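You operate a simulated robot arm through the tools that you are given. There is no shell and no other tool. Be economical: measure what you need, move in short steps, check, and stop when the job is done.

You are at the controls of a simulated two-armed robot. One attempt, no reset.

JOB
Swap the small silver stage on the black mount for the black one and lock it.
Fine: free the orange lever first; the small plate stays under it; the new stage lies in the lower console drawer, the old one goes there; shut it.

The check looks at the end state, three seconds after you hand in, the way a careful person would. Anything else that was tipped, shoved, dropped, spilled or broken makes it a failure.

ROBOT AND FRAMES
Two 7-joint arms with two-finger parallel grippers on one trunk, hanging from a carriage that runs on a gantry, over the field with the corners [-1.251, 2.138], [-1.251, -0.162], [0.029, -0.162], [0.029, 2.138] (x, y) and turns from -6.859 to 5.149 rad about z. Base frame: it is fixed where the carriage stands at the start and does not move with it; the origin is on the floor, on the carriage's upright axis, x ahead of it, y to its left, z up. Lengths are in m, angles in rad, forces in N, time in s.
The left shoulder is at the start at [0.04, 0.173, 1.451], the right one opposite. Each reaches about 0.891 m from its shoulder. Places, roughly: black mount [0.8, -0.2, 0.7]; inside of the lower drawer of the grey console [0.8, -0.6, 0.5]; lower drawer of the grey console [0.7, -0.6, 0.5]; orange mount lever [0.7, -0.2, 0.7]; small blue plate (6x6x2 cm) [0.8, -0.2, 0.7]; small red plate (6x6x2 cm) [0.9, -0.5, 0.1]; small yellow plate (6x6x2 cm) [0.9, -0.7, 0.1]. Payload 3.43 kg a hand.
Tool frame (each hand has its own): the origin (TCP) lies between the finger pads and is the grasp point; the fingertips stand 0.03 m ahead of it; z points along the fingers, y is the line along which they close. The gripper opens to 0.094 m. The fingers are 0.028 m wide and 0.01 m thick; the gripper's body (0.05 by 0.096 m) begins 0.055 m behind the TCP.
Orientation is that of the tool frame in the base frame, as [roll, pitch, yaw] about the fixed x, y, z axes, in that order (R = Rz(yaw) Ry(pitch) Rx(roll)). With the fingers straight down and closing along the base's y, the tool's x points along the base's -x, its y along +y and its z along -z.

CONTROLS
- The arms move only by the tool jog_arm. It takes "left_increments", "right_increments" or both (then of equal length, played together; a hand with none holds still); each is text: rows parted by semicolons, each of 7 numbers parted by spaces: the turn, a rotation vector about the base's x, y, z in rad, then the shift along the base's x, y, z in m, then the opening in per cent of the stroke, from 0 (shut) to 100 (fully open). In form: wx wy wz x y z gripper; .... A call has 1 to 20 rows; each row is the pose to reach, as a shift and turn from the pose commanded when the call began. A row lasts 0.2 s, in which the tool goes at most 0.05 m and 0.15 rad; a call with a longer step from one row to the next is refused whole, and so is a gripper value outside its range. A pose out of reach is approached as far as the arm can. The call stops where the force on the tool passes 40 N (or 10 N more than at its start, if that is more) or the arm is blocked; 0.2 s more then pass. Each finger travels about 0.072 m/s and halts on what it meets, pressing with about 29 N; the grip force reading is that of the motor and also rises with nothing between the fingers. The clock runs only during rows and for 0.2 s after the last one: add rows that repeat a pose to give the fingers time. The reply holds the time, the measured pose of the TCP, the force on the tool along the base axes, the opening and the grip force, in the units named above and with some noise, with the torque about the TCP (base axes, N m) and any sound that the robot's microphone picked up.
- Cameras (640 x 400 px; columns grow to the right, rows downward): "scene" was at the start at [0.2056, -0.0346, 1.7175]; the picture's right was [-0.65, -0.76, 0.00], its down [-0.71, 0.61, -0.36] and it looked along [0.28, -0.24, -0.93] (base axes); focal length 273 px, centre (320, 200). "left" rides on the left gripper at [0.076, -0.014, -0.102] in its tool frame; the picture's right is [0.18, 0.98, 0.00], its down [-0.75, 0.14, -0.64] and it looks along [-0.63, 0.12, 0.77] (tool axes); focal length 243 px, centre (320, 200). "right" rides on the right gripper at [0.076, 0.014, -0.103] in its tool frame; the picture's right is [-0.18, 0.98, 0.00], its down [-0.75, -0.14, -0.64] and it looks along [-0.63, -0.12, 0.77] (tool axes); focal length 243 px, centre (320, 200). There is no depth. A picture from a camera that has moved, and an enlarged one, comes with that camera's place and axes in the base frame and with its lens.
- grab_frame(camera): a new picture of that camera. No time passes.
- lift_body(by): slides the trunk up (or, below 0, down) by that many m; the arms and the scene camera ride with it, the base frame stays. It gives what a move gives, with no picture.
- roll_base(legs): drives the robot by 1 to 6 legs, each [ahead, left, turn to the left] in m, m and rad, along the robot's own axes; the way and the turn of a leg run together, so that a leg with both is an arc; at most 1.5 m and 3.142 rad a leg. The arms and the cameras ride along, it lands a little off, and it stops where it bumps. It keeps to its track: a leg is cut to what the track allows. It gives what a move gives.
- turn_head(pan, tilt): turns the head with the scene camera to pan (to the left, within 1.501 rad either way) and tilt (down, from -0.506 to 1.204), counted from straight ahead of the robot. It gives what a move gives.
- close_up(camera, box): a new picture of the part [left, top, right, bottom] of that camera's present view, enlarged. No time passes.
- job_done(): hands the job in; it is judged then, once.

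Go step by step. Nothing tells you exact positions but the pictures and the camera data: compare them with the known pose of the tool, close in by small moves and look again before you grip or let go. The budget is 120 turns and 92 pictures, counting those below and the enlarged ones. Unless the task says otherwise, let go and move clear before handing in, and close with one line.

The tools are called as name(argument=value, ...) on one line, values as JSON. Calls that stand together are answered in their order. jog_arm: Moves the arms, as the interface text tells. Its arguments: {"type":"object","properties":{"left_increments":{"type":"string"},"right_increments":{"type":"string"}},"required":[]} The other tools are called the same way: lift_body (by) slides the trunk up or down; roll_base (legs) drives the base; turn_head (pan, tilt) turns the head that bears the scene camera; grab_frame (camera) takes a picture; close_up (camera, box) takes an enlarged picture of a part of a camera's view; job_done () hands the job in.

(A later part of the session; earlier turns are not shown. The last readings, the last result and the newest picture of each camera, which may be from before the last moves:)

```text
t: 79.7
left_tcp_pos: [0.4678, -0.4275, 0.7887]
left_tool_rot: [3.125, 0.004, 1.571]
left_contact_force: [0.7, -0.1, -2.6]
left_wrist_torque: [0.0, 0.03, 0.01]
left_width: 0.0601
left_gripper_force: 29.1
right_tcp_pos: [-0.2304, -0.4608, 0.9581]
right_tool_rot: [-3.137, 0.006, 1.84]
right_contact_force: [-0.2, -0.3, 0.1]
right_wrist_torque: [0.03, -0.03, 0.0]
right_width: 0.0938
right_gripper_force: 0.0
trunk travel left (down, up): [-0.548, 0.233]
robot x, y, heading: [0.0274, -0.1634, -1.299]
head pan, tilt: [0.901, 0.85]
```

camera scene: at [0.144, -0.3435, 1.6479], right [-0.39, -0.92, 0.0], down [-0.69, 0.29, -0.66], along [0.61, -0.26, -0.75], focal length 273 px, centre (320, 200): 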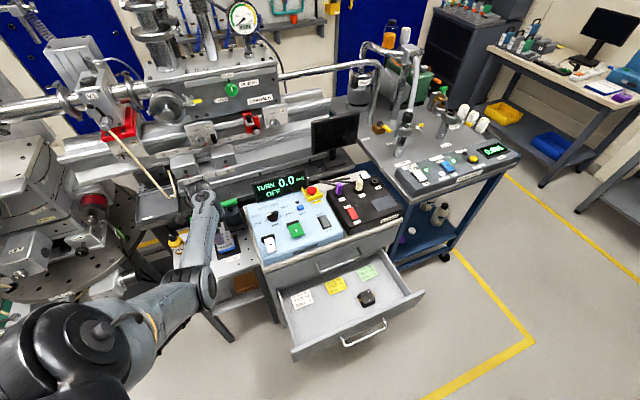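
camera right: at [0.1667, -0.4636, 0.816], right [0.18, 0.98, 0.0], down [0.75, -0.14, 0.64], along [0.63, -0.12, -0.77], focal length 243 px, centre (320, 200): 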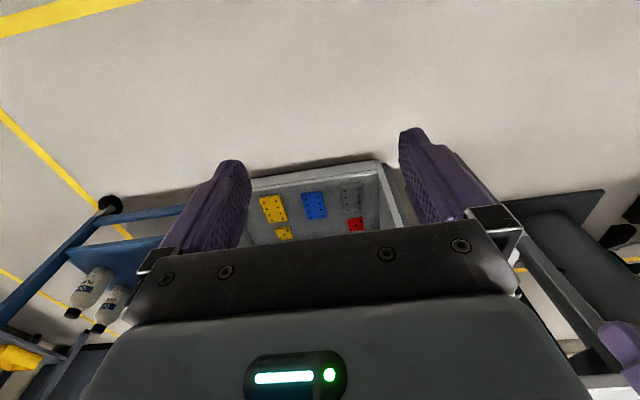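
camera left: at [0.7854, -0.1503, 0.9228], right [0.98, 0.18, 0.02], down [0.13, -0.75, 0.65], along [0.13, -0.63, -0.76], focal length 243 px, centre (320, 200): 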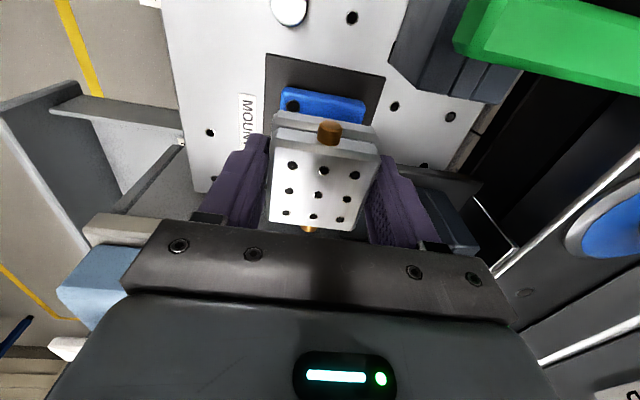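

Smooth so far. Next over the drawer's free area near [0.47, -0.575], then lower the trunk part way and look.

jog_arm(left_increments="0 0 0 0 -0.04 -0.01 20;0 0 0 0 -0.08 -0.02 20;0 0 0 0 -0.12 -0.03 20;0 0 0 0.002 -0.148 -0.04 20;0 0 0 0.002 -0.148 -0.04 20")

lift_body(by=-0.14)

grab_frame(camera="left")

grab_frame(camera="scene")

```text
t: 80.9
left_tcp_pos: [0.4704, -0.5727, 0.7485]
left_tool_rot: [3.124, 0.001, 1.57]
left_contact_force: [0.1, -0.6, -1.8]
left_wrist_torque: [0.0, -0.02, 0.02]
left_width: 0.0602
left_gripper_force: 29.2
right_tcp_pos: [-0.2312, -0.4576, 0.9578]
right_tool_rot: [-3.139, 0.003, 1.84]
right_contact_force: [0.0, -0.3, -0.3]
right_wrist_torque: [-0.02, 0.0, -0.01]
right_width: 0.0939
right_gripper_force: 0.1
trunk travel left (down, up): [-0.548, 0.233]
robot x, y, heading: [0.0258, -0.1581, -1.298]
head pan, tilt: [0.901, 0.85]
```

```text
t: 82.6
left_tcp_pos: [0.472, -0.5742, 0.6088]
left_tool_rot: [3.123, 0.002, 1.571]
left_contact_force: [0.0, -0.3, -2.9]
left_wrist_torque: [0.03, 0.0, -0.02]
left_width: 0.0602
left_gripper_force: 29.1
right_tcp_pos: [-0.23, -0.4589, 0.8172]
right_tool_rot: [-3.137, 0.003, 1.839]
right_contact_force: [-0.3, 0.3, 0.4]
right_wrist_torque: [-0.01, 0.06, 0.0]
right_width: 0.094
right_gripper_force: 0.1
trunk travel left (down, up): [-0.408, 0.373]
robot x, y, heading: [0.0231, -0.1584, -1.297]
head pan, tilt: [0.901, 0.85]
```

```text
37 pictures are left
camera left: at [0.4525, -0.4976, 0.7129], right [0.98, 0.18, 0.02], down [0.13, -0.75, 0.65], along [0.13, -0.63, -0.76], focal length 243 px, centre (320, 200)
```

left: 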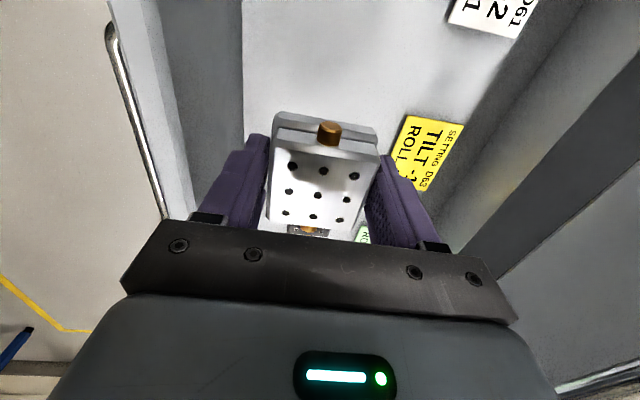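

```text
36 pictures are left
camera scene: at [0.1438, -0.3435, 1.5453], right [-0.39, -0.92, 0.0], down [-0.69, 0.29, -0.66], along [0.61, -0.26, -0.75], focal length 273 px, centre (320, 200)
```

scene: 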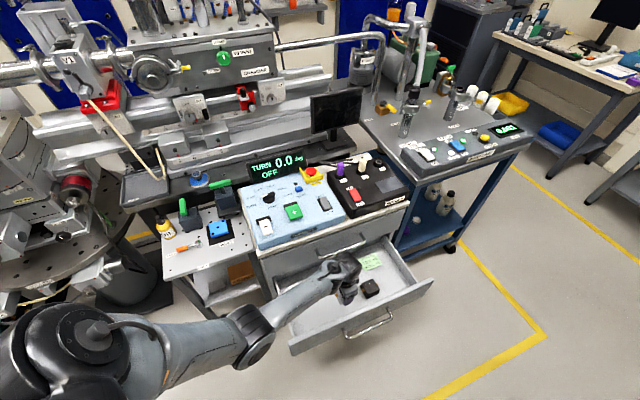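

Position is clear: tags behind, front panel ahead. I'll lower by trunk toward the drawer floor.

lift_body(by=-0.075)

grab_frame(camera="left")

```text
t: 83.7
left_tcp_pos: [0.4715, -0.5734, 0.5341]
left_tool_rot: [3.126, 0.001, 1.569]
left_contact_force: [-0.2, 0.0, -2.2]
left_wrist_torque: [0.0, 0.01, 0.0]
left_width: 0.06
left_gripper_force: 28.5
right_tcp_pos: [-0.2309, -0.4588, 0.7422]
right_tool_rot: [-3.138, 0.003, 1.84]
right_contact_force: [-0.3, -0.5, -0.2]
right_wrist_torque: [-0.02, 0.01, 0.01]
right_width: 0.0938
right_gripper_force: 0.0
trunk travel left (down, up): [-0.333, 0.448]
robot x, y, heading: [0.0241, -0.1573, -1.302]
head pan, tilt: [0.901, 0.85]
```

```text
35 pictures are left
camera left: at [0.4525, -0.4976, 0.6378], right [0.98, 0.18, 0.02], down [0.13, -0.75, 0.65], along [0.13, -0.63, -0.76], focal length 243 px, centre (320, 200)
```

left: 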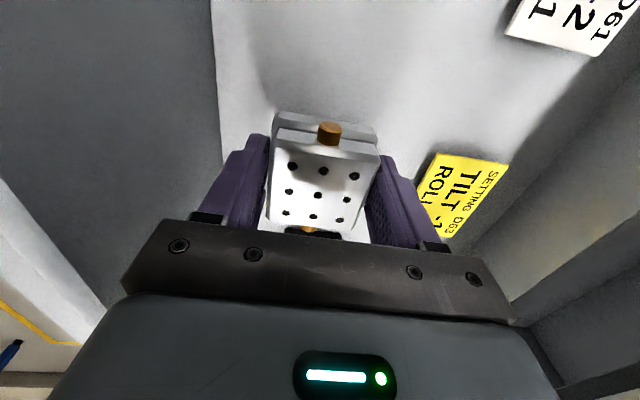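

Still above the floor. I'll lower in small arm steps and watch the force.

jog_arm(left_increments="0 0 0 0 0 -0.004 20;0 0 0 0 0 -0.008 20;0 0 0 0 0 -0.012 20;0 0 0 0 0 -0.015 20;0 0 0 0 0 -0.015 20")

```text
t: 84.9
left_tcp_pos: [0.471, -0.5718, 0.5178]
left_tool_rot: [3.123, 0.001, 1.571]
left_contact_force: [0.1, -0.1, -2.8]
left_wrist_torque: [0.02, -0.01, -0.01]
left_width: 0.0604
left_gripper_force: 28.9
right_tcp_pos: [-0.2318, -0.4588, 0.7435]
right_tool_rot: [-3.139, 0.003, 1.84]
right_contact_force: [0.2, -0.3, 0.9]
right_wrist_torque: [-0.02, 0.02, 0.0]
right_width: 0.094
right_gripper_force: 0.2
trunk travel left (down, up): [-0.333, 0.448]
robot x, y, heading: [0.0261, -0.1588, -1.304]
head pan, tilt: [0.901, 0.85]
```

jog_arm(left_increments="0 0 0 0 0 -0.003 20;0 0 0 0 0 -0.006 20;0 0 0 0 0 -0.009 20;0 0 0 0 0 -0.009 20")

close_up(camera="left", box=[200, 60, 460, 240])

```text
t: 85.9
left_tcp_pos: [0.4708, -0.5738, 0.5096]
left_tool_rot: [3.125, 0.001, 1.57]
left_contact_force: [0.6, 0.7, -3.8]
left_wrist_torque: [0.04, 0.0, 0.0]
left_width: 0.0604
left_gripper_force: 29.0
right_tcp_pos: [-0.2305, -0.4591, 0.742]
right_tool_rot: [-3.137, 0.003, 1.841]
right_contact_force: [0.2, 0.0, 1.1]
right_wrist_torque: [0.01, 0.01, 0.04]
right_width: 0.094
right_gripper_force: 0.0
trunk travel left (down, up): [-0.333, 0.448]
robot x, y, heading: [0.0242, -0.1571, -1.297]
head pan, tilt: [0.901, 0.85]
```

```text
2.22 times, centred on (330, 150) of left
camera zoom: at [0.4522, -0.4974, 0.6136], right [0.98, 0.18, 0.02], down [0.13, -0.75, 0.65], along [0.13, -0.63, -0.76], focal length 539 px, centre (298, 311)
```

zoom: 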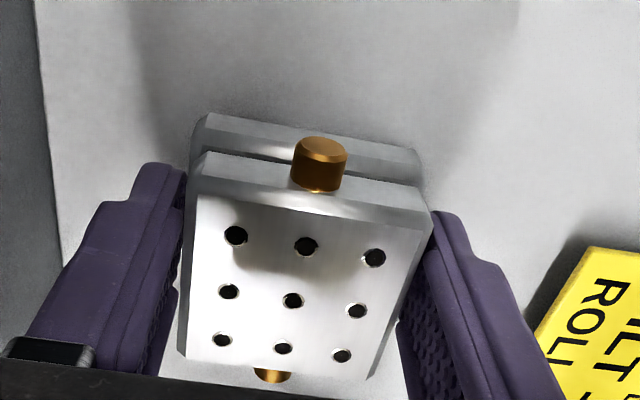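

Not touching yet (force is only the weight). I'll keep lowering in 3 mm steps.

jog_arm(left_increments="0 0 0 0 0 -0.002 20;0 0 0 0 0 -0.004 20;0 0 0 0 0 -0.006 20;0 0 0 0 0 -0.008 20;0 0 0 0 0 -0.01 20;0 0 0 0 0 -0.01 20")

```text
t: 87.3
left_tcp_pos: [0.4714, -0.5737, 0.5003]
left_tool_rot: [3.124, 0.003, 1.569]
left_contact_force: [-1.7, 3.5, 12.1]
left_wrist_torque: [0.34, 0.46, -0.05]
left_width: 0.0602
left_gripper_force: 28.6
right_tcp_pos: [-0.2313, -0.4585, 0.744]
right_tool_rot: [-3.14, 0.003, 1.84]
right_contact_force: [-0.3, 0.1, 0.9]
right_wrist_torque: [0.04, 0.01, -0.03]
right_width: 0.0941
right_gripper_force: 0.0
trunk travel left (down, up): [-0.333, 0.448]
robot x, y, heading: [0.0251, -0.1651, -1.301]
head pan, tilt: [0.901, 0.85]
```

Contact with the floor is made (12 N up). I'll open the fingers and rise.

jog_arm(left_increments="0 0 0 0 0 0.001 40;0 0 0 0 0 0.001 60;0 0 0 0 0 0.001 80;0 0 0 0 0 0.001 85;0 0 0 0 0 0.001 85")

grab_frame(camera="left")

```text
t: 88.5
left_tcp_pos: [0.4709, -0.5741, 0.5005]
left_tool_rot: [3.126, 0.001, 1.571]
left_contact_force: [-0.2, 0.1, -0.6]
left_wrist_torque: [0.02, 0.01, 0.03]
left_width: 0.08
left_gripper_force: 0.0
right_tcp_pos: [-0.2306, -0.4585, 0.7428]
right_tool_rot: [-3.137, 0.004, 1.839]
right_contact_force: [0.4, 0.7, -0.5]
right_wrist_torque: [0.0, 0.02, 0.0]
right_width: 0.0939
right_gripper_force: 0.0
trunk travel left (down, up): [-0.333, 0.448]
robot x, y, heading: [0.0286, -0.1576, -1.301]
head pan, tilt: [0.901, 0.85]
```

```text
33 pictures are left
camera left: at [0.4526, -0.4977, 0.6048], right [0.98, 0.18, 0.02], down [0.13, -0.75, 0.65], along [0.13, -0.63, -0.76], focal length 243 px, centre (320, 200)
```

left: 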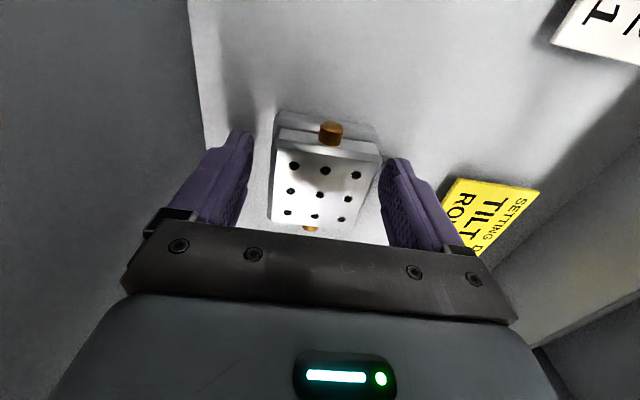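

Silver stage is resting upright. I'll raise by trunk, then move over the black stage and look.

lift_body(by=0.09)

jog_arm(left_increments="0 0 0 0.003 -0.04 0 100;0 0 0 0.006 -0.08 0 100;0 0 0 0.01 -0.122 0 100;0 0 0 0.01 -0.122 0 100")

grab_frame(camera="left")

close_up(camera="scene", box=[250, 210, 450, 335])

```text
t: 89.8
left_tcp_pos: [0.4713, -0.5739, 0.5909]
left_tool_rot: [3.124, 0.001, 1.57]
left_contact_force: [1.2, -0.1, -1.3]
left_wrist_torque: [0.0, 0.0, -0.02]
left_width: 0.0798
left_gripper_force: 0.1
right_tcp_pos: [-0.2319, -0.4594, 0.8333]
right_tool_rot: [-3.139, 0.005, 1.84]
right_contact_force: [-0.1, -0.2, -0.2]
right_wrist_torque: [-0.04, -0.01, -0.01]
right_width: 0.0942
right_gripper_force: 0.1
trunk travel left (down, up): [-0.423, 0.358]
robot x, y, heading: [0.0247, -0.162, -1.297]
head pan, tilt: [0.901, 0.85]
```

```text
t: 90.8
left_tcp_pos: [0.4663, -0.6263, 0.6154]
left_tool_rot: [3.125, 0.002, 1.568]
left_contact_force: [-0.4, 0.1, 0.2]
left_wrist_torque: [-0.04, -0.01, 0.01]
left_width: 0.094
left_gripper_force: 0.0
left hand out of reach, approached as far as the arm can: row 1, 2, 3, 4
right_tcp_pos: [-0.2319, -0.459, 0.8333]
right_tool_rot: [-3.138, 0.005, 1.839]
right_contact_force: [0.3, 0.9, -0.8]
right_wrist_torque: [0.02, 0.0, 0.0]
right_width: 0.0939
right_gripper_force: 0.1
trunk travel left (down, up): [-0.423, 0.358]
robot x, y, heading: [0.0263, -0.1589, -1.302]
head pan, tilt: [0.901, 0.85]
```

```text
32 pictures are left
camera left: at [0.4471, -0.5502, 0.7207], right [0.98, 0.18, 0.02], down [0.13, -0.75, 0.65], along [0.13, -0.63, -0.76], focal length 243 px, centre (320, 200)
```

left: 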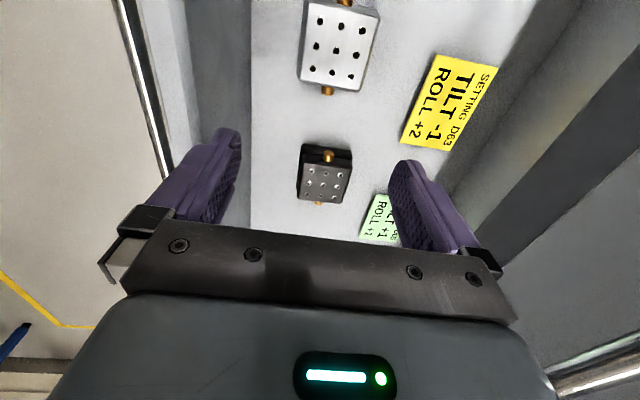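

```text
3.20 times, centred on (350, 272) of scene
camera zoom: at [0.1438, -0.3434, 1.5602], right [-0.39, -0.92, 0.0], down [-0.69, 0.29, -0.66], along [0.61, -0.26, -0.75], focal length 874 px, centre (224, -32)
```

zoom: 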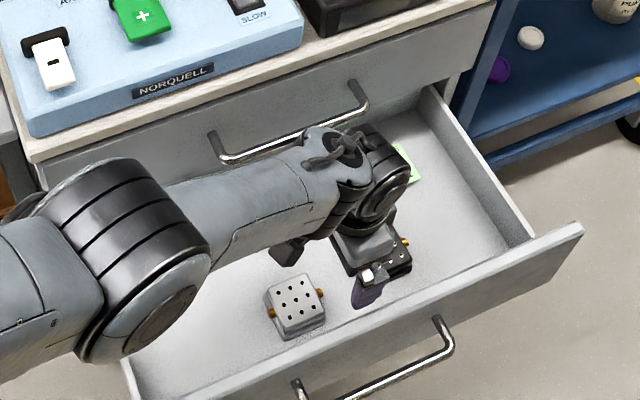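

The black stage measures [0.484, -0.690]; the target needs a lower shoulder. I'll drop the trunk 4 cm and move over it.

lift_body(by=-0.04)

jog_arm(left_increments="0 0 0 0.006 -0.02 0 100;0 0 0 0.012 -0.042 0 100;0 0 0 0.018 -0.064 0 100;0 0 0 0.018 -0.064 0 100")

grab_frame(camera="left")

```text
t: 91.6
left_tcp_pos: [0.4663, -0.6264, 0.5761]
left_tool_rot: [3.124, 0.001, 1.57]
left_contact_force: [-0.1, -0.3, -0.9]
left_wrist_torque: [0.0, -0.01, -0.02]
left_width: 0.094
left_gripper_force: 0.0
right_tcp_pos: [-0.232, -0.4597, 0.7939]
right_tool_rot: [-3.137, 0.004, 1.841]
right_contact_force: [-0.4, 0.6, 0.4]
right_wrist_torque: [0.0, 0.0, 0.01]
right_width: 0.0939
right_gripper_force: 0.1
trunk travel left (down, up): [-0.383, 0.398]
robot x, y, heading: [0.0282, -0.1651, -1.298]
head pan, tilt: [0.901, 0.85]
```

```text
t: 92.6
left_tcp_pos: [0.4755, -0.6531, 0.6085]
left_tool_rot: [3.124, 0.005, 1.569]
left_contact_force: [0.2, 1.3, -0.2]
left_wrist_torque: [0.02, 0.03, 0.01]
left_width: 0.0938
left_gripper_force: 0.1
left hand out of reach, approached as far as the arm can: row 1, 2, 3, 4
right_tcp_pos: [-0.2298, -0.4618, 0.7947]
right_tool_rot: [-3.14, 0.005, 1.84]
right_contact_force: [0.3, -0.2, 0.5]
right_wrist_torque: [0.01, 0.01, -0.03]
right_width: 0.0938
right_gripper_force: 0.0
trunk travel left (down, up): [-0.383, 0.398]
robot x, y, heading: [0.0274, -0.1605, -1.304]
head pan, tilt: [0.901, 0.85]
```

```text
30 pictures are left
camera left: at [0.4571, -0.5772, 0.7137], right [0.98, 0.18, 0.02], down [0.13, -0.75, 0.65], along [0.13, -0.63, -0.76], focal length 243 px, centre (320, 200)
```

left: 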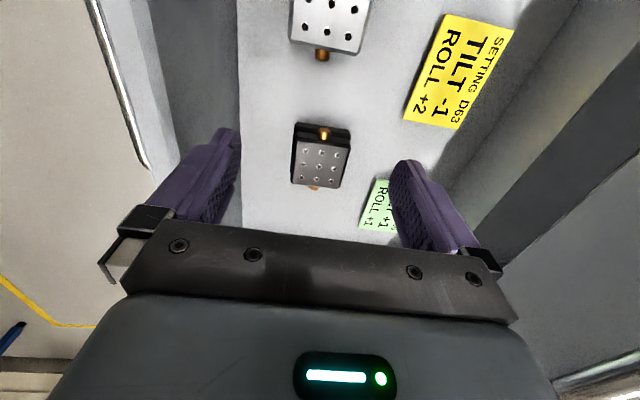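

I'll lower another 5 cm and finish the approach.

lift_body(by=-0.05)

jog_arm(left_increments="0 0 0 0.004 -0.012 0.01 100;0 0 0 0.008 -0.024 0.02 100;0 0 0 0.009 -0.037 0.02 100;0 0 0 0.009 -0.037 0.02 100")

grab_frame(camera="left")

```text
t: 93.5
left_tcp_pos: [0.4742, -0.6502, 0.5585]
left_tool_rot: [3.125, 0.001, 1.569]
left_contact_force: [0.1, -0.2, -0.5]
left_wrist_torque: [0.04, 0.03, 0.0]
left_width: 0.0941
left_gripper_force: 0.1
right_tcp_pos: [-0.2312, -0.4605, 0.744]
right_tool_rot: [-3.137, 0.004, 1.839]
right_contact_force: [0.8, -0.5, 0.1]
right_wrist_torque: [0.01, 0.02, -0.01]
right_width: 0.094
right_gripper_force: 0.2
trunk travel left (down, up): [-0.333, 0.448]
robot x, y, heading: [0.025, -0.1605, -1.3]
head pan, tilt: [0.901, 0.85]
```

```text
t: 94.5
left_tcp_pos: [0.4789, -0.6715, 0.5859]
left_tool_rot: [3.125, 0.0, 1.569]
left_contact_force: [0.7, 0.4, 1.1]
left_wrist_torque: [0.0, 0.02, -0.01]
left_width: 0.094
left_gripper_force: 0.1
left hand out of reach, approached as far as the arm can: row 1, 2, 3, 4
right_tcp_pos: [-0.2303, -0.4593, 0.7434]
right_tool_rot: [-3.141, 0.004, 1.84]
right_contact_force: [0.0, -0.1, -0.3]
right_wrist_torque: [0.02, 0.01, -0.02]
right_width: 0.0941
right_gripper_force: 0.1
trunk travel left (down, up): [-0.333, 0.448]
robot x, y, heading: [0.026, -0.1628, -1.305]
head pan, tilt: [0.901, 0.85]
```

```text
29 pictures are left
camera left: at [0.4609, -0.5956, 0.6903], right [0.98, 0.18, 0.02], down [0.13, -0.75, 0.65], along [0.13, -0.63, -0.76], focal length 243 px, centre (320, 200)
```

left: 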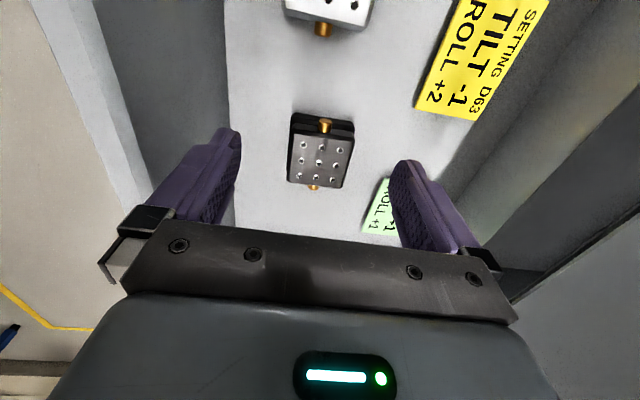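

The fingers already straddle it in x; I'll keep lowering the trunk in steps and shifting y toward -0.693.

lift_body(by=-0.06)

jog_arm(left_increments="0 0 0 0.003 -0.012 0.015 100;0 0 0 0.005 -0.022 0.03 100;0 0 0 0.005 -0.022 0.03 100")

lift_body(by=-0.04)

grab_frame(camera="left")

```text
t: 95.5
left_tcp_pos: [0.4793, -0.6719, 0.5257]
left_tool_rot: [3.125, 0.001, 1.569]
left_contact_force: [0.1, -0.7, 0.1]
left_wrist_torque: [0.03, -0.01, -0.03]
left_width: 0.0939
left_gripper_force: 0.1
right_tcp_pos: [-0.2303, -0.4596, 0.6823]
right_tool_rot: [-3.137, 0.004, 1.839]
right_contact_force: [-0.5, 0.7, 0.6]
right_wrist_torque: [0.0, 0.0, -0.04]
right_width: 0.0938
right_gripper_force: 0.0
trunk travel left (down, up): [-0.273, 0.508]
robot x, y, heading: [0.0253, -0.1636, -1.302]
head pan, tilt: [0.901, 0.85]
```

```text
t: 96.3
left_tcp_pos: [0.4842, -0.6916, 0.5551]
left_tool_rot: [3.124, 0.002, 1.57]
left_contact_force: [0.8, 0.1, -0.4]
left_wrist_torque: [0.01, -0.02, 0.02]
left_width: 0.094
left_gripper_force: 0.1
right_tcp_pos: [-0.2327, -0.4589, 0.682]
right_tool_rot: [-3.14, 0.004, 1.839]
right_contact_force: [-0.9, -0.7, -0.5]
right_wrist_torque: [-0.03, 0.02, -0.01]
right_width: 0.0939
right_gripper_force: 0.0
trunk travel left (down, up): [-0.273, 0.508]
robot x, y, heading: [0.0257, -0.1622, -1.302]
head pan, tilt: [0.901, 0.85]
```

```text
t: 97.1
left_tcp_pos: [0.484, -0.6918, 0.5167]
left_tool_rot: [3.125, 0.002, 1.569]
left_contact_force: [-0.4, 0.5, 0.1]
left_wrist_torque: [0.01, -0.01, 0.03]
left_width: 0.0939
left_gripper_force: 0.0
right_tcp_pos: [-0.2311, -0.4598, 0.6428]
right_tool_rot: [-3.139, 0.004, 1.84]
right_contact_force: [0.2, -0.3, 0.1]
right_wrist_torque: [0.01, -0.01, 0.02]
right_width: 0.0936
right_gripper_force: 0.1
trunk travel left (down, up): [-0.233, 0.548]
robot x, y, heading: [0.0275, -0.1621, -1.303]
head pan, tilt: [0.901, 0.85]
```

```text
28 pictures are left
camera left: at [0.4652, -0.6154, 0.6212], right [0.98, 0.18, 0.02], down [0.13, -0.75, 0.65], along [0.13, -0.63, -0.76], focal length 243 px, centre (320, 200)
```

left: 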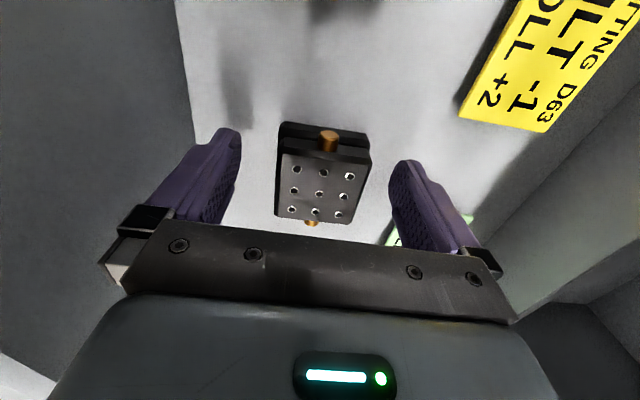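

Compared with the silver stage's view in the grip, the black one is about 13 mm further in -y. I'll shift and lower to z≈0.501.

jog_arm(left_increments="0 0 0 0 -0.006 0 100;0 0 0 0 -0.012 0 100;0 0 0 0 -0.012 0 100")

lift_body(by=-0.015)

grab_frame(camera="left")

```text
t: 97.9
left_tcp_pos: [0.4824, -0.6959, 0.5217]
left_tool_rot: [3.123, 0.004, 1.57]
left_contact_force: [0.6, -0.1, -0.2]
left_wrist_torque: [0.03, 0.02, -0.01]
left_width: 0.094
left_gripper_force: 0.1
left hand out of reach, approached as far as the arm can: row 1, 2, 3
right_tcp_pos: [-0.2306, -0.4599, 0.6427]
right_tool_rot: [-3.14, 0.005, 1.838]
right_contact_force: [0.3, -0.6, 0.0]
right_wrist_torque: [-0.02, 0.04, 0.0]
right_width: 0.0939
right_gripper_force: 0.0
trunk travel left (down, up): [-0.233, 0.548]
robot x, y, heading: [0.0268, -0.1636, -1.302]
head pan, tilt: [0.901, 0.85]
```

```text
t: 98.5
left_tcp_pos: [0.481, -0.6948, 0.5072]
left_tool_rot: [3.123, 0.002, 1.568]
left_contact_force: [-0.1, -0.1, -0.4]
left_wrist_torque: [-0.01, 0.0, -0.02]
left_width: 0.094
left_gripper_force: 0.1
right_tcp_pos: [-0.2315, -0.4584, 0.6281]
right_tool_rot: [-3.14, 0.002, 1.84]
right_contact_force: [0.4, -0.1, 0.1]
right_wrist_torque: [0.01, 0.01, 0.02]
right_width: 0.094
right_gripper_force: 0.0
trunk travel left (down, up): [-0.218, 0.563]
robot x, y, heading: [0.0258, -0.1625, -1.303]
head pan, tilt: [0.901, 0.85]
```

```text
27 pictures are left
camera left: at [0.464, -0.6198, 0.611], right [0.98, 0.18, 0.02], down [0.13, -0.75, 0.65], along [0.13, -0.63, -0.76], focal length 243 px, centre (320, 200)
```

left: 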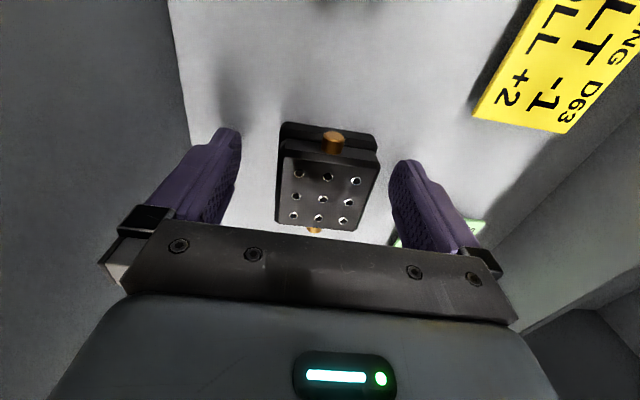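

Close now. One more small combined step: up 14 mm with y -6 mm by the arm, then trunk down 20 mm, then close.

jog_arm(left_increments="0 0 0 0.002 -0.003 0.01 100;0 0 0 0.003 -0.007 0.018 100;0 0 0 0.003 -0.007 0.018 100")

lift_body(by=-0.024)

grab_frame(camera="left")

```text
t: 99.3
left_tcp_pos: [0.4865, -0.7023, 0.5251]
left_tool_rot: [3.125, 0.002, 1.568]
left_contact_force: [-0.2, 0.2, -0.5]
left_wrist_torque: [0.02, -0.01, 0.0]
left_width: 0.0941
left_gripper_force: 0.3
right_tcp_pos: [-0.2306, -0.4584, 0.6275]
right_tool_rot: [-3.141, 0.003, 1.839]
right_contact_force: [0.0, -0.4, 0.5]
right_wrist_torque: [-0.01, -0.02, -0.01]
right_width: 0.0941
right_gripper_force: 0.0
trunk travel left (down, up): [-0.218, 0.563]
robot x, y, heading: [0.0248, -0.1603, -1.3]
head pan, tilt: [0.901, 0.85]
```

```text
t: 100.0
left_tcp_pos: [0.4853, -0.7021, 0.5016]
left_tool_rot: [3.125, 0.001, 1.569]
left_contact_force: [0.1, 0.1, 0.2]
left_wrist_torque: [0.04, 0.01, 0.02]
left_width: 0.0939
left_gripper_force: 0.2
right_tcp_pos: [-0.2321, -0.4588, 0.6036]
right_tool_rot: [-3.139, 0.004, 1.84]
right_contact_force: [-0.5, -0.2, 0.3]
right_wrist_torque: [0.01, -0.01, 0.02]
right_width: 0.0939
right_gripper_force: 0.1
trunk travel left (down, up): [-0.194, 0.587]
robot x, y, heading: [0.0245, -0.1607, -1.304]
head pan, tilt: [0.901, 0.85]
```

```text
26 pictures are left
camera left: at [0.4672, -0.6269, 0.6055], right [0.98, 0.18, 0.02], down [0.13, -0.75, 0.65], along [0.13, -0.63, -0.76], focal length 243 px, centre (320, 200)
```

left: 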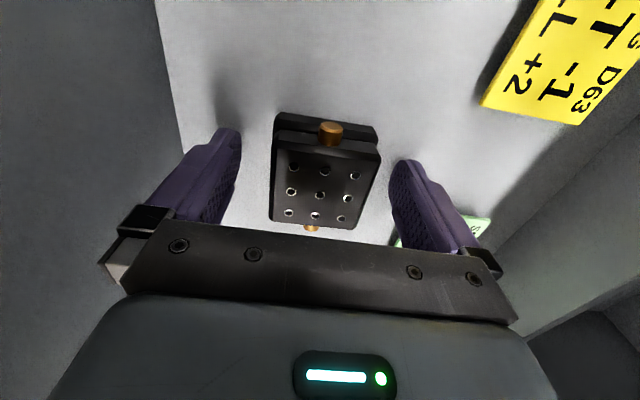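

Now the view matches the silver stage's grip almost exactly. I'll close.

jog_arm(left_increments="0 0 0 0 0 0 80;0 0 0 0 0 0 60;0 0 0 0 0 0 45;0 0 0 0 0 0 30;0 0 0 0 0 0 20;0 0 0 0 0 0 20")

lift_body(by=0.15)

grab_frame(camera="left")

```text
t: 101.5
left_tcp_pos: [0.4862, -0.7028, 0.5013]
left_tool_rot: [3.124, 0.002, 1.57]
left_contact_force: [-0.1, 0.3, 3.9]
left_wrist_torque: [-0.05, 0.18, -0.04]
left_width: 0.0599
left_gripper_force: 28.9
right_tcp_pos: [-0.231, -0.4592, 0.6046]
right_tool_rot: [-3.139, 0.003, 1.84]
right_contact_force: [0.0, -0.6, -0.4]
right_wrist_torque: [-0.01, -0.01, 0.0]
right_width: 0.0941
right_gripper_force: 0.1
trunk travel left (down, up): [-0.194, 0.587]
robot x, y, heading: [0.0235, -0.1622, -1.303]
head pan, tilt: [0.901, 0.85]
```

```text
t: 103.2
left_tcp_pos: [0.4854, -0.7011, 0.651]
left_tool_rot: [3.125, 0.002, 1.569]
left_contact_force: [0.3, -0.3, -2.5]
left_wrist_torque: [0.05, 0.02, 0.0]
left_width: 0.0598
left_gripper_force: 29.3
right_tcp_pos: [-0.2303, -0.4578, 0.7541]
right_tool_rot: [-3.14, 0.004, 1.84]
right_contact_force: [-0.4, -0.6, 0.3]
right_wrist_torque: [-0.01, -0.03, 0.01]
right_width: 0.094
right_gripper_force: 0.2
trunk travel left (down, up): [-0.344, 0.437]
robot x, y, heading: [0.0274, -0.1585, -1.297]
head pan, tilt: [0.901, 0.85]
```

```text
25 pictures are left
camera left: at [0.467, -0.6263, 0.7552], right [0.98, 0.18, 0.02], down [0.13, -0.75, 0.65], along [0.13, -0.63, -0.76], focal length 243 px, centre (320, 200)
```

left: 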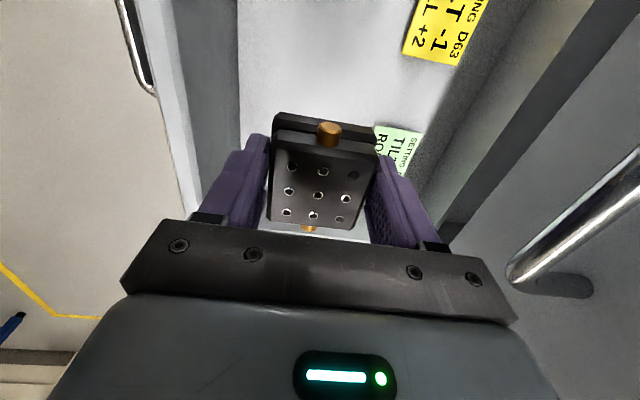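

The black stage is held in the same way as the silver was. I'll raise the trunk and retrace the path toward the bench.

lift_body(by=0.204)

jog_arm(left_increments="0 0 0 -0.004 0.032 -0.026 20;0 0 0 -0.008 0.064 -0.052 20;0 0 0 -0.012 0.096 -0.08 20;0 0 0 -0.015 0.128 -0.105 20;0 0 0 -0.016 0.165 -0.095 20;0 0 0 -0.017 0.2 -0.085 20;0 0 0 -0.018 0.237 -0.075 20;0 0 0 -0.018 0.274 -0.066 20;0 0 0 -0.018 0.274 -0.066 20")

```text
t: 105.4
left_tcp_pos: [0.4857, -0.7025, 0.8538]
left_tool_rot: [3.124, 0.001, 1.571]
left_contact_force: [-0.7, 0.3, -3.0]
left_wrist_torque: [0.04, 0.0, 0.03]
left_width: 0.0599
left_gripper_force: 29.3
right_tcp_pos: [-0.2309, -0.4597, 0.9581]
right_tool_rot: [-3.139, 0.005, 1.841]
right_contact_force: [-1.2, 0.9, -0.5]
right_wrist_torque: [0.01, -0.03, 0.02]
right_width: 0.0939
right_gripper_force: 0.1
trunk travel left (down, up): [-0.548, 0.233]
robot x, y, heading: [0.0286, -0.1591, -1.297]
head pan, tilt: [0.901, 0.85]
```

```text
t: 107.4
left_tcp_pos: [0.4681, -0.4288, 0.7897]
left_tool_rot: [3.123, 0.003, 1.57]
left_contact_force: [0.4, -0.2, -3.1]
left_wrist_torque: [0.04, 0.01, 0.01]
left_width: 0.0599
left_gripper_force: 29.1
right_tcp_pos: [-0.2311, -0.4587, 0.9578]
right_tool_rot: [-3.138, 0.005, 1.839]
right_contact_force: [0.3, 0.6, 0.9]
right_wrist_torque: [-0.01, 0.03, 0.0]
right_width: 0.0937
right_gripper_force: 0.2
trunk travel left (down, up): [-0.548, 0.233]
robot x, y, heading: [0.0249, -0.1618, -1.296]
head pan, tilt: [0.901, 0.85]
```

Retracing the recorded path to above the mount.

jog_arm(left_increments="0 0 0 0 0.04 0.01 20;0 0 0 0.005 0.08 0.02 20;0 0 0 0.015 0.11 0.03 20;0 0 0 0.035 0.14 0.04 20;0 0 0 0.065 0.16 0.05 20;0 0 0 0.095 0.18 0.06 20;0 0 0 0.125 0.19 0.07 20;0 0 0 0.155 0.2 0.08 20;0 0 0 0.185 0.202 0.089 20;0 0 0 0.22 0.202 0.089 20;0 0 0 0.255 0.202 0.089 20;0 0 0 0.29 0.202 0.089 20;0 0 0 0.32 0.202 0.089 20;0 0 0 0.335 0.202 0.089 20;0 0 0 0.335 0.202 0.089 20")

grab_frame(camera="left")

close_up(camera="scene", box=[170, 180, 290, 260])

```text
t: 110.6
left_tcp_pos: [0.8029, -0.2264, 0.8779]
left_tool_rot: [3.123, 0.001, 1.57]
left_contact_force: [-0.1, 0.1, -2.8]
left_wrist_torque: [0.03, 0.01, 0.01]
left_width: 0.0597
left_gripper_force: 28.8
right_tcp_pos: [-0.2312, -0.4595, 0.9582]
right_tool_rot: [-3.138, 0.003, 1.838]
right_contact_force: [-0.3, 0.1, 1.0]
right_wrist_torque: [0.0, -0.02, 0.02]
right_width: 0.094
right_gripper_force: 0.1
trunk travel left (down, up): [-0.548, 0.233]
robot x, y, heading: [0.0241, -0.1629, -1.3]
head pan, tilt: [0.901, 0.85]
```

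```text
24 pictures are left
camera left: at [0.784, -0.151, 0.9819], right [0.98, 0.18, 0.02], down [0.13, -0.75, 0.65], along [0.13, -0.63, -0.76], focal length 243 px, centre (320, 200)
```

left: 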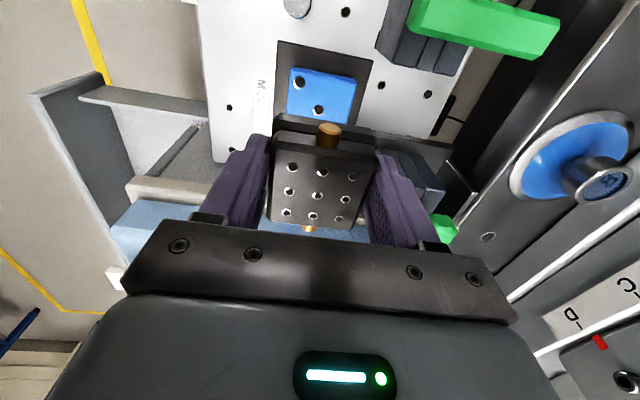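

```text
5.00 times, centred on (230, 220) of scene
camera zoom: at [0.1436, -0.3435, 1.6852], right [-0.39, -0.92, 0.0], down [-0.69, 0.29, -0.66], along [0.61, -0.26, -0.75], focal length 1366 px, centre (770, 100)
```

zoom: 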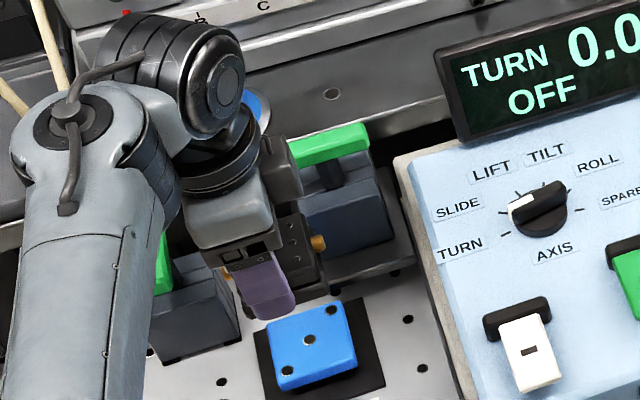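

Pose matches the recorded pick-up pose ([0.803, -0.2266]); the blue plate is below. I'll lower with the trunk in two stages.

lift_body(by=-0.072)

close_up(camera="left", box=[200, 40, 440, 240])

close_up(camera="scene", box=[200, 195, 290, 255])

```text
t: 111.7
left_tcp_pos: [0.802, -0.2273, 0.8054]
left_tool_rot: [3.125, 0.004, 1.57]
left_contact_force: [0.2, 0.3, -3.2]
left_wrist_torque: [0.04, 0.0, 0.03]
left_width: 0.0599
left_gripper_force: 29.3
right_tcp_pos: [-0.2324, -0.4594, 0.8873]
right_tool_rot: [-3.138, 0.003, 1.84]
right_contact_force: [0.5, -0.1, -0.4]
right_wrist_torque: [-0.01, 0.0, 0.0]
right_width: 0.0937
right_gripper_force: 0.1
trunk travel left (down, up): [-0.476, 0.305]
robot x, y, heading: [0.0257, -0.164, -1.304]
head pan, tilt: [0.901, 0.85]
```

```text
2.00 times, centred on (320, 140) of left
camera zoom: at [0.7841, -0.151, 0.9101], right [0.98, 0.18, 0.02], down [0.13, -0.75, 0.65], along [0.13, -0.63, -0.76], focal length 485 px, centre (320, 320)
```

zoom: 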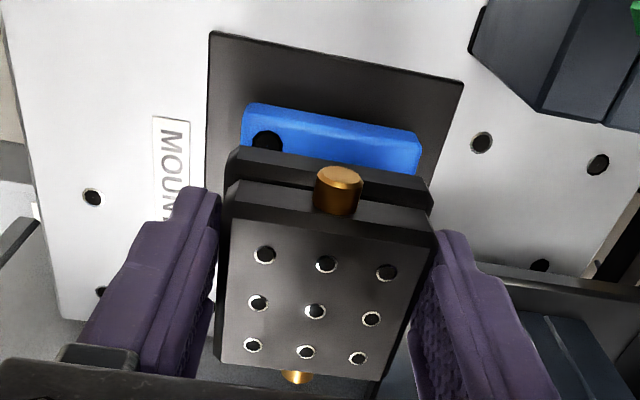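

```text
6.67 times, centred on (245, 225) of scene
camera zoom: at [0.1437, -0.3435, 1.6133], right [-0.39, -0.92, 0.0], down [-0.69, 0.29, -0.66], along [0.61, -0.26, -0.75], focal length 1822 px, centre (820, 33)
```

zoom: 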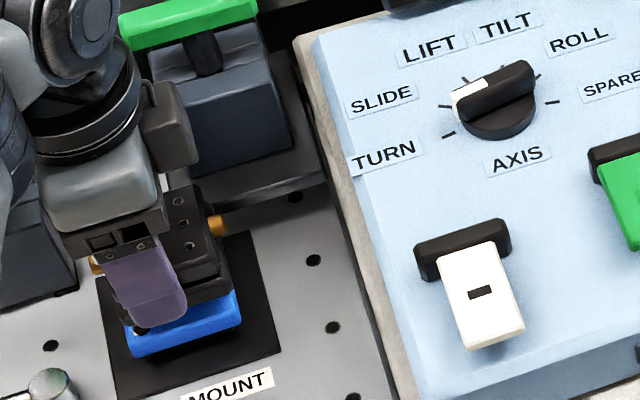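

Alignment looks good. I'll lower the last 16 mm in small steps.

jog_arm(left_increments="0 0 0 0.001 0 -0.003 20;0 0 0 0.001 0 -0.006 20;0 0 0 0.001 0 -0.009 20;0 0 0 0.001 0 -0.012 20;0 0 0 0.001 0 -0.014 20;0 0 0 0.001 0 -0.014 20")

```text
t: 113.1
left_tcp_pos: [0.8035, -0.2245, 0.7907]
left_tool_rot: [3.125, -0.001, 1.569]
left_contact_force: [3.7, 6.0, -9.9]
left_wrist_torque: [0.31, -0.1, 0.04]
left_width: 0.0597
left_gripper_force: 28.9
right_tcp_pos: [-0.2312, -0.4581, 0.886]
right_tool_rot: [-3.14, 0.004, 1.838]
right_contact_force: [0.5, 0.1, 0.5]
right_wrist_torque: [-0.02, 0.0, -0.01]
right_width: 0.0943
right_gripper_force: 0.0
trunk travel left (down, up): [-0.476, 0.305]
robot x, y, heading: [0.0272, -0.1592, -1.298]
head pan, tilt: [0.901, 0.85]
```

A small downward pull appears, as if it is seating. I'll go down 2 mm more.

jog_arm(left_increments="0 0 0 0 0 -0.001 20;0 0 0 0 0 -0.002 20;0 0 0 0 0 -0.002 20")

grab_frame(camera="left")

close_up(camera="scene", box=[200, 195, 290, 255])

```text
t: 113.9
left_tcp_pos: [0.8056, -0.2263, 0.7896]
left_tool_rot: [3.125, 0.001, 1.569]
left_contact_force: [-5.7, 7.5, 7.8]
left_wrist_torque: [0.13, 0.38, -0.07]
left_width: 0.0597
left_gripper_force: 28.4
right_tcp_pos: [-0.2307, -0.4577, 0.8866]
right_tool_rot: [-3.14, 0.003, 1.84]
right_contact_force: [0.4, 0.3, 0.8]
right_wrist_torque: [-0.01, 0.0, -0.01]
right_width: 0.094
right_gripper_force: 0.1
trunk travel left (down, up): [-0.476, 0.305]
robot x, y, heading: [0.0233, -0.1627, -1.301]
head pan, tilt: [0.901, 0.85]
```

```text
20 pictures are left
camera left: at [0.7853, -0.149, 0.8949], right [0.98, 0.18, 0.02], down [0.13, -0.75, 0.64], along [0.13, -0.63, -0.76], focal length 243 px, centre (320, 200)
```

left: 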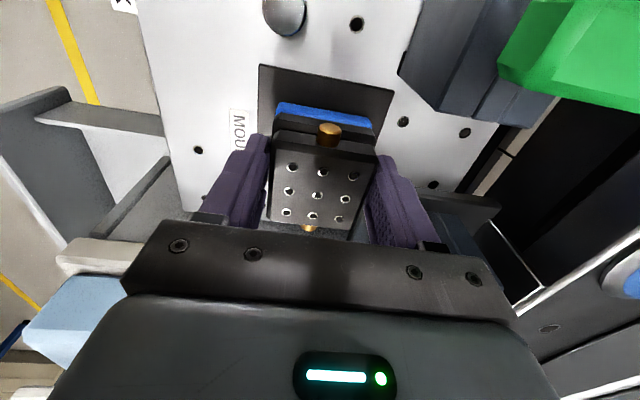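

```text
6.67 times, centred on (245, 225) of scene
camera zoom: at [0.1436, -0.3427, 1.6132], right [-0.39, -0.92, 0.0], down [-0.69, 0.29, -0.66], along [0.61, -0.26, -0.75], focal length 1822 px, centre (820, 33)
```

zoom: 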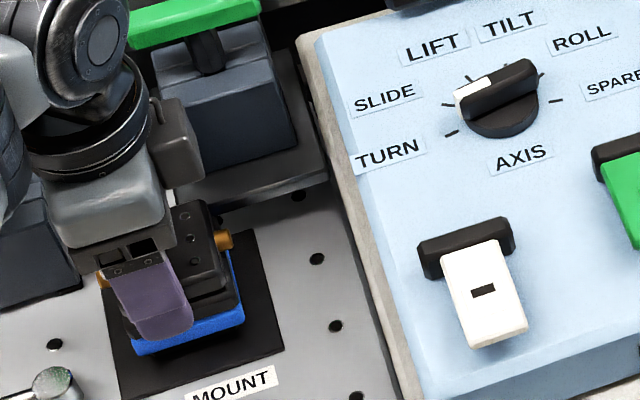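

The view matches the seated silver stage. I'll release and rise.

jog_arm(left_increments="0 0 0 0 0 0 40;0 0 0 0 0 0 60;0 0 0 0 0 0 80;0 0 0 0 0 0 95;0 0 0 0 0 0 95")

lift_body(by=0.07)

grab_frame(camera="left")

```text
t: 115.1
left_tcp_pos: [0.8038, -0.2276, 0.7906]
left_tool_rot: [3.124, 0.002, 1.569]
left_contact_force: [-0.5, -0.8, -0.6]
left_wrist_torque: [-0.01, -0.02, -0.01]
left_width: 0.0893
left_gripper_force: 0.0
right_tcp_pos: [-0.231, -0.4592, 0.8856]
right_tool_rot: [-3.139, 0.002, 1.839]
right_contact_force: [-0.4, -0.1, 0.5]
right_wrist_torque: [-0.03, 0.01, -0.01]
right_width: 0.094
right_gripper_force: 0.0
trunk travel left (down, up): [-0.476, 0.305]
robot x, y, heading: [0.0276, -0.1593, -1.299]
head pan, tilt: [0.901, 0.85]
```

```text
t: 116.2
left_tcp_pos: [0.8038, -0.2272, 0.8593]
left_tool_rot: [3.124, 0.001, 1.568]
left_contact_force: [-0.5, -0.4, -0.1]
left_wrist_torque: [-0.01, 0.02, 0.02]
left_width: 0.0891
left_gripper_force: 0.0
right_tcp_pos: [-0.2314, -0.4587, 0.957]
right_tool_rot: [3.141, 0.004, 1.84]
right_contact_force: [-0.4, 0.3, -0.2]
right_wrist_torque: [0.01, 0.0, 0.01]
right_width: 0.0938
right_gripper_force: 0.0
trunk travel left (down, up): [-0.546, 0.235]
robot x, y, heading: [0.0283, -0.1611, -1.299]
head pan, tilt: [0.901, 0.85]
```

```text
18 pictures are left
camera left: at [0.7853, -0.1508, 0.9642], right [0.98, 0.18, 0.02], down [0.13, -0.75, 0.65], along [0.13, -0.63, -0.76], focal length 243 px, centre (320, 200)
```

left: 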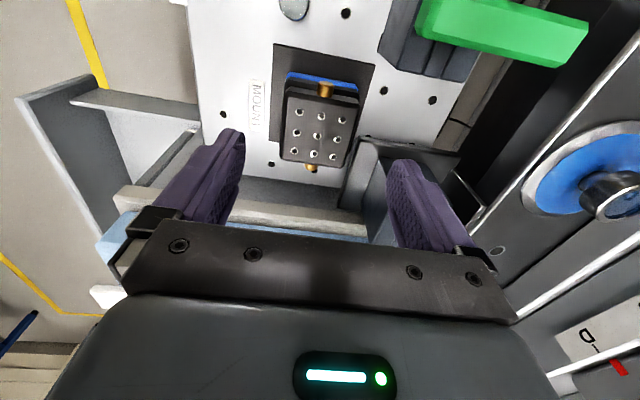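

The black stage sits on the plate. For locking, I'll straddle the lever handle (near [0.777, -0.09]) with half-open fingers and swing it rigidly about the pivot; first I hover above it.

jog_arm(left_increments="0 0 0 -0.005 0.035 0 80;0 0 0 -0.013 0.07 0 60;0 0 0 -0.02 0.105 0 50;0 0 0 -0.027 0.133 0 50;0 0 0 -0.027 0.133 0 50")

grab_frame(camera="left")

close_up(camera="scene", box=[150, 180, 270, 270])

```text
t: 117.4
left_tcp_pos: [0.7769, -0.0942, 0.8601]
left_tool_rot: [3.124, 0.003, 1.568]
left_contact_force: [0.2, -0.3, -0.3]
left_wrist_torque: [-0.02, 0.01, -0.01]
left_width: 0.0468
left_gripper_force: 0.1
right_tcp_pos: [-0.2304, -0.4596, 0.9556]
right_tool_rot: [-3.139, 0.005, 1.842]
right_contact_force: [-0.5, -0.1, -0.6]
right_wrist_torque: [0.01, 0.01, 0.02]
right_width: 0.0942
right_gripper_force: 0.1
trunk travel left (down, up): [-0.546, 0.235]
robot x, y, heading: [0.0272, -0.1616, -1.302]
head pan, tilt: [0.901, 0.85]
```

```text
17 pictures are left
camera left: at [0.7584, -0.0182, 0.965], right [0.98, 0.18, 0.02], down [0.13, -0.75, 0.65], along [0.13, -0.63, -0.76], focal length 243 px, centre (320, 200)
```

left: 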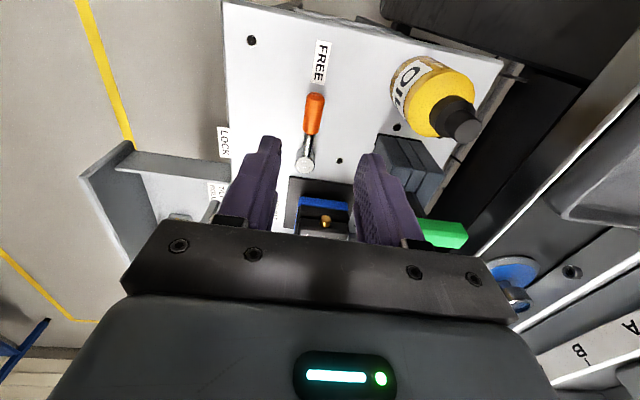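

```text
4.44 times, centred on (210, 225) of scene
camera zoom: at [0.1439, -0.3436, 1.6833], right [-0.39, -0.92, 0.0], down [-0.69, 0.29, -0.66], along [0.61, -0.26, -0.75], focal length 1214 px, centre (809, 89)
```

zoom: 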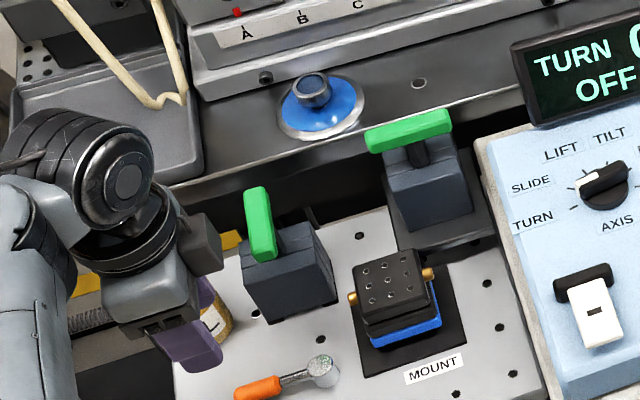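

The black stage looks right. The handle is at about [0.777, -0.105]; I'll shift y and lower by trunk so the fingers straddle it, clear of the bottle.

jog_arm(left_increments="0 0 0 0 -0.007 0 50;0 0 0 0 -0.013 0 50;0 0 0 0 -0.013 0 50")

lift_body(by=-0.065)

grab_frame(camera="left")

```text
t: 118.2
left_tcp_pos: [0.7762, -0.1075, 0.8605]
left_tool_rot: [3.124, 0.002, 1.569]
left_contact_force: [-0.2, 0.1, -0.4]
left_wrist_torque: [0.01, -0.01, -0.01]
left_width: 0.0469
left_gripper_force: 0.0
right_tcp_pos: [-0.2301, -0.4595, 0.956]
right_tool_rot: [-3.141, 0.003, 1.84]
right_contact_force: [-1.4, 0.5, 0.2]
right_wrist_torque: [0.04, 0.0, -0.01]
right_width: 0.0941
right_gripper_force: 0.0
trunk travel left (down, up): [-0.546, 0.235]
robot x, y, heading: [0.0258, -0.1617, -1.302]
head pan, tilt: [0.901, 0.85]
```

```text
t: 119.2
left_tcp_pos: [0.7764, -0.1068, 0.7956]
left_tool_rot: [3.123, 0.004, 1.571]
left_contact_force: [1.0, 0.1, 0.2]
left_wrist_torque: [0.0, -0.02, 0.02]
left_width: 0.0471
left_gripper_force: 0.1
right_tcp_pos: [-0.2314, -0.4598, 0.89]
right_tool_rot: [-3.14, 0.003, 1.839]
right_contact_force: [0.5, 0.1, 0.3]
right_wrist_torque: [0.02, 0.0, -0.01]
right_width: 0.094
right_gripper_force: 0.0
trunk travel left (down, up): [-0.481, 0.3]
robot x, y, heading: [0.0262, -0.1595, -1.298]
head pan, tilt: [0.901, 0.85]
```

```text
15 pictures are left
camera left: at [0.7584, -0.0313, 0.8997], right [0.98, 0.18, 0.02], down [0.13, -0.75, 0.65], along [0.13, -0.63, -0.76], focal length 243 px, centre (320, 200)
```

left: 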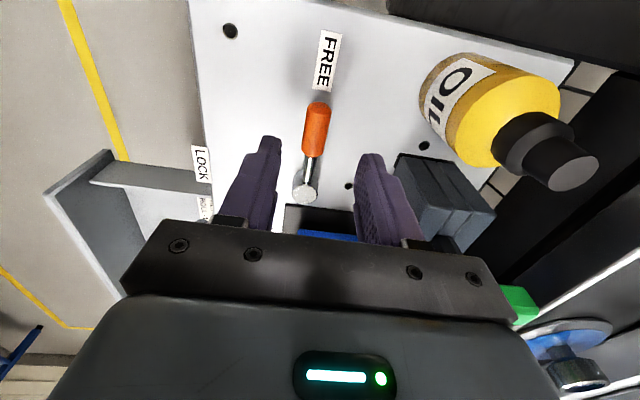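

The handle is centred between the fingers. Lowering the remaining 43 mm.

lift_body(by=-0.043)

grab_frame(camera="left")

```text
t: 120.1
left_tcp_pos: [0.7772, -0.1066, 0.7533]
left_tool_rot: [3.124, 0.001, 1.57]
left_contact_force: [0.7, 0.1, 0.2]
left_wrist_torque: [0.01, 0.02, -0.02]
left_width: 0.047
left_gripper_force: 0.1
right_tcp_pos: [-0.2309, -0.4602, 0.8476]
right_tool_rot: [-3.138, 0.003, 1.841]
right_contact_force: [0.1, 0.6, 0.7]
right_wrist_torque: [-0.02, -0.02, 0.04]
right_width: 0.0939
right_gripper_force: 0.0
trunk travel left (down, up): [-0.438, 0.343]
robot x, y, heading: [0.0255, -0.1589, -1.301]
head pan, tilt: [0.901, 0.85]
```

```text
14 pictures are left
camera left: at [0.7584, -0.0313, 0.8567], right [0.98, 0.18, 0.02], down [0.13, -0.75, 0.65], along [0.13, -0.63, -0.76], focal length 243 px, centre (320, 200)
```

left: 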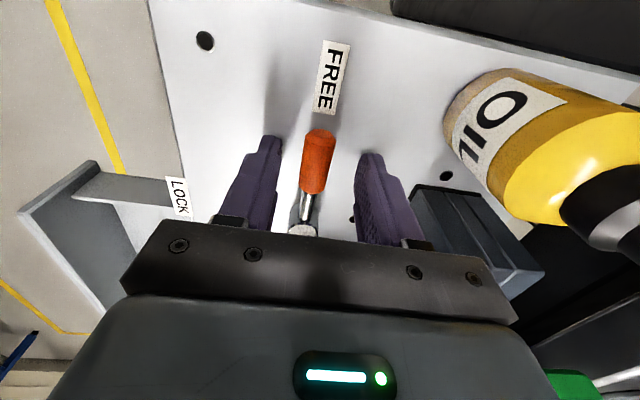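

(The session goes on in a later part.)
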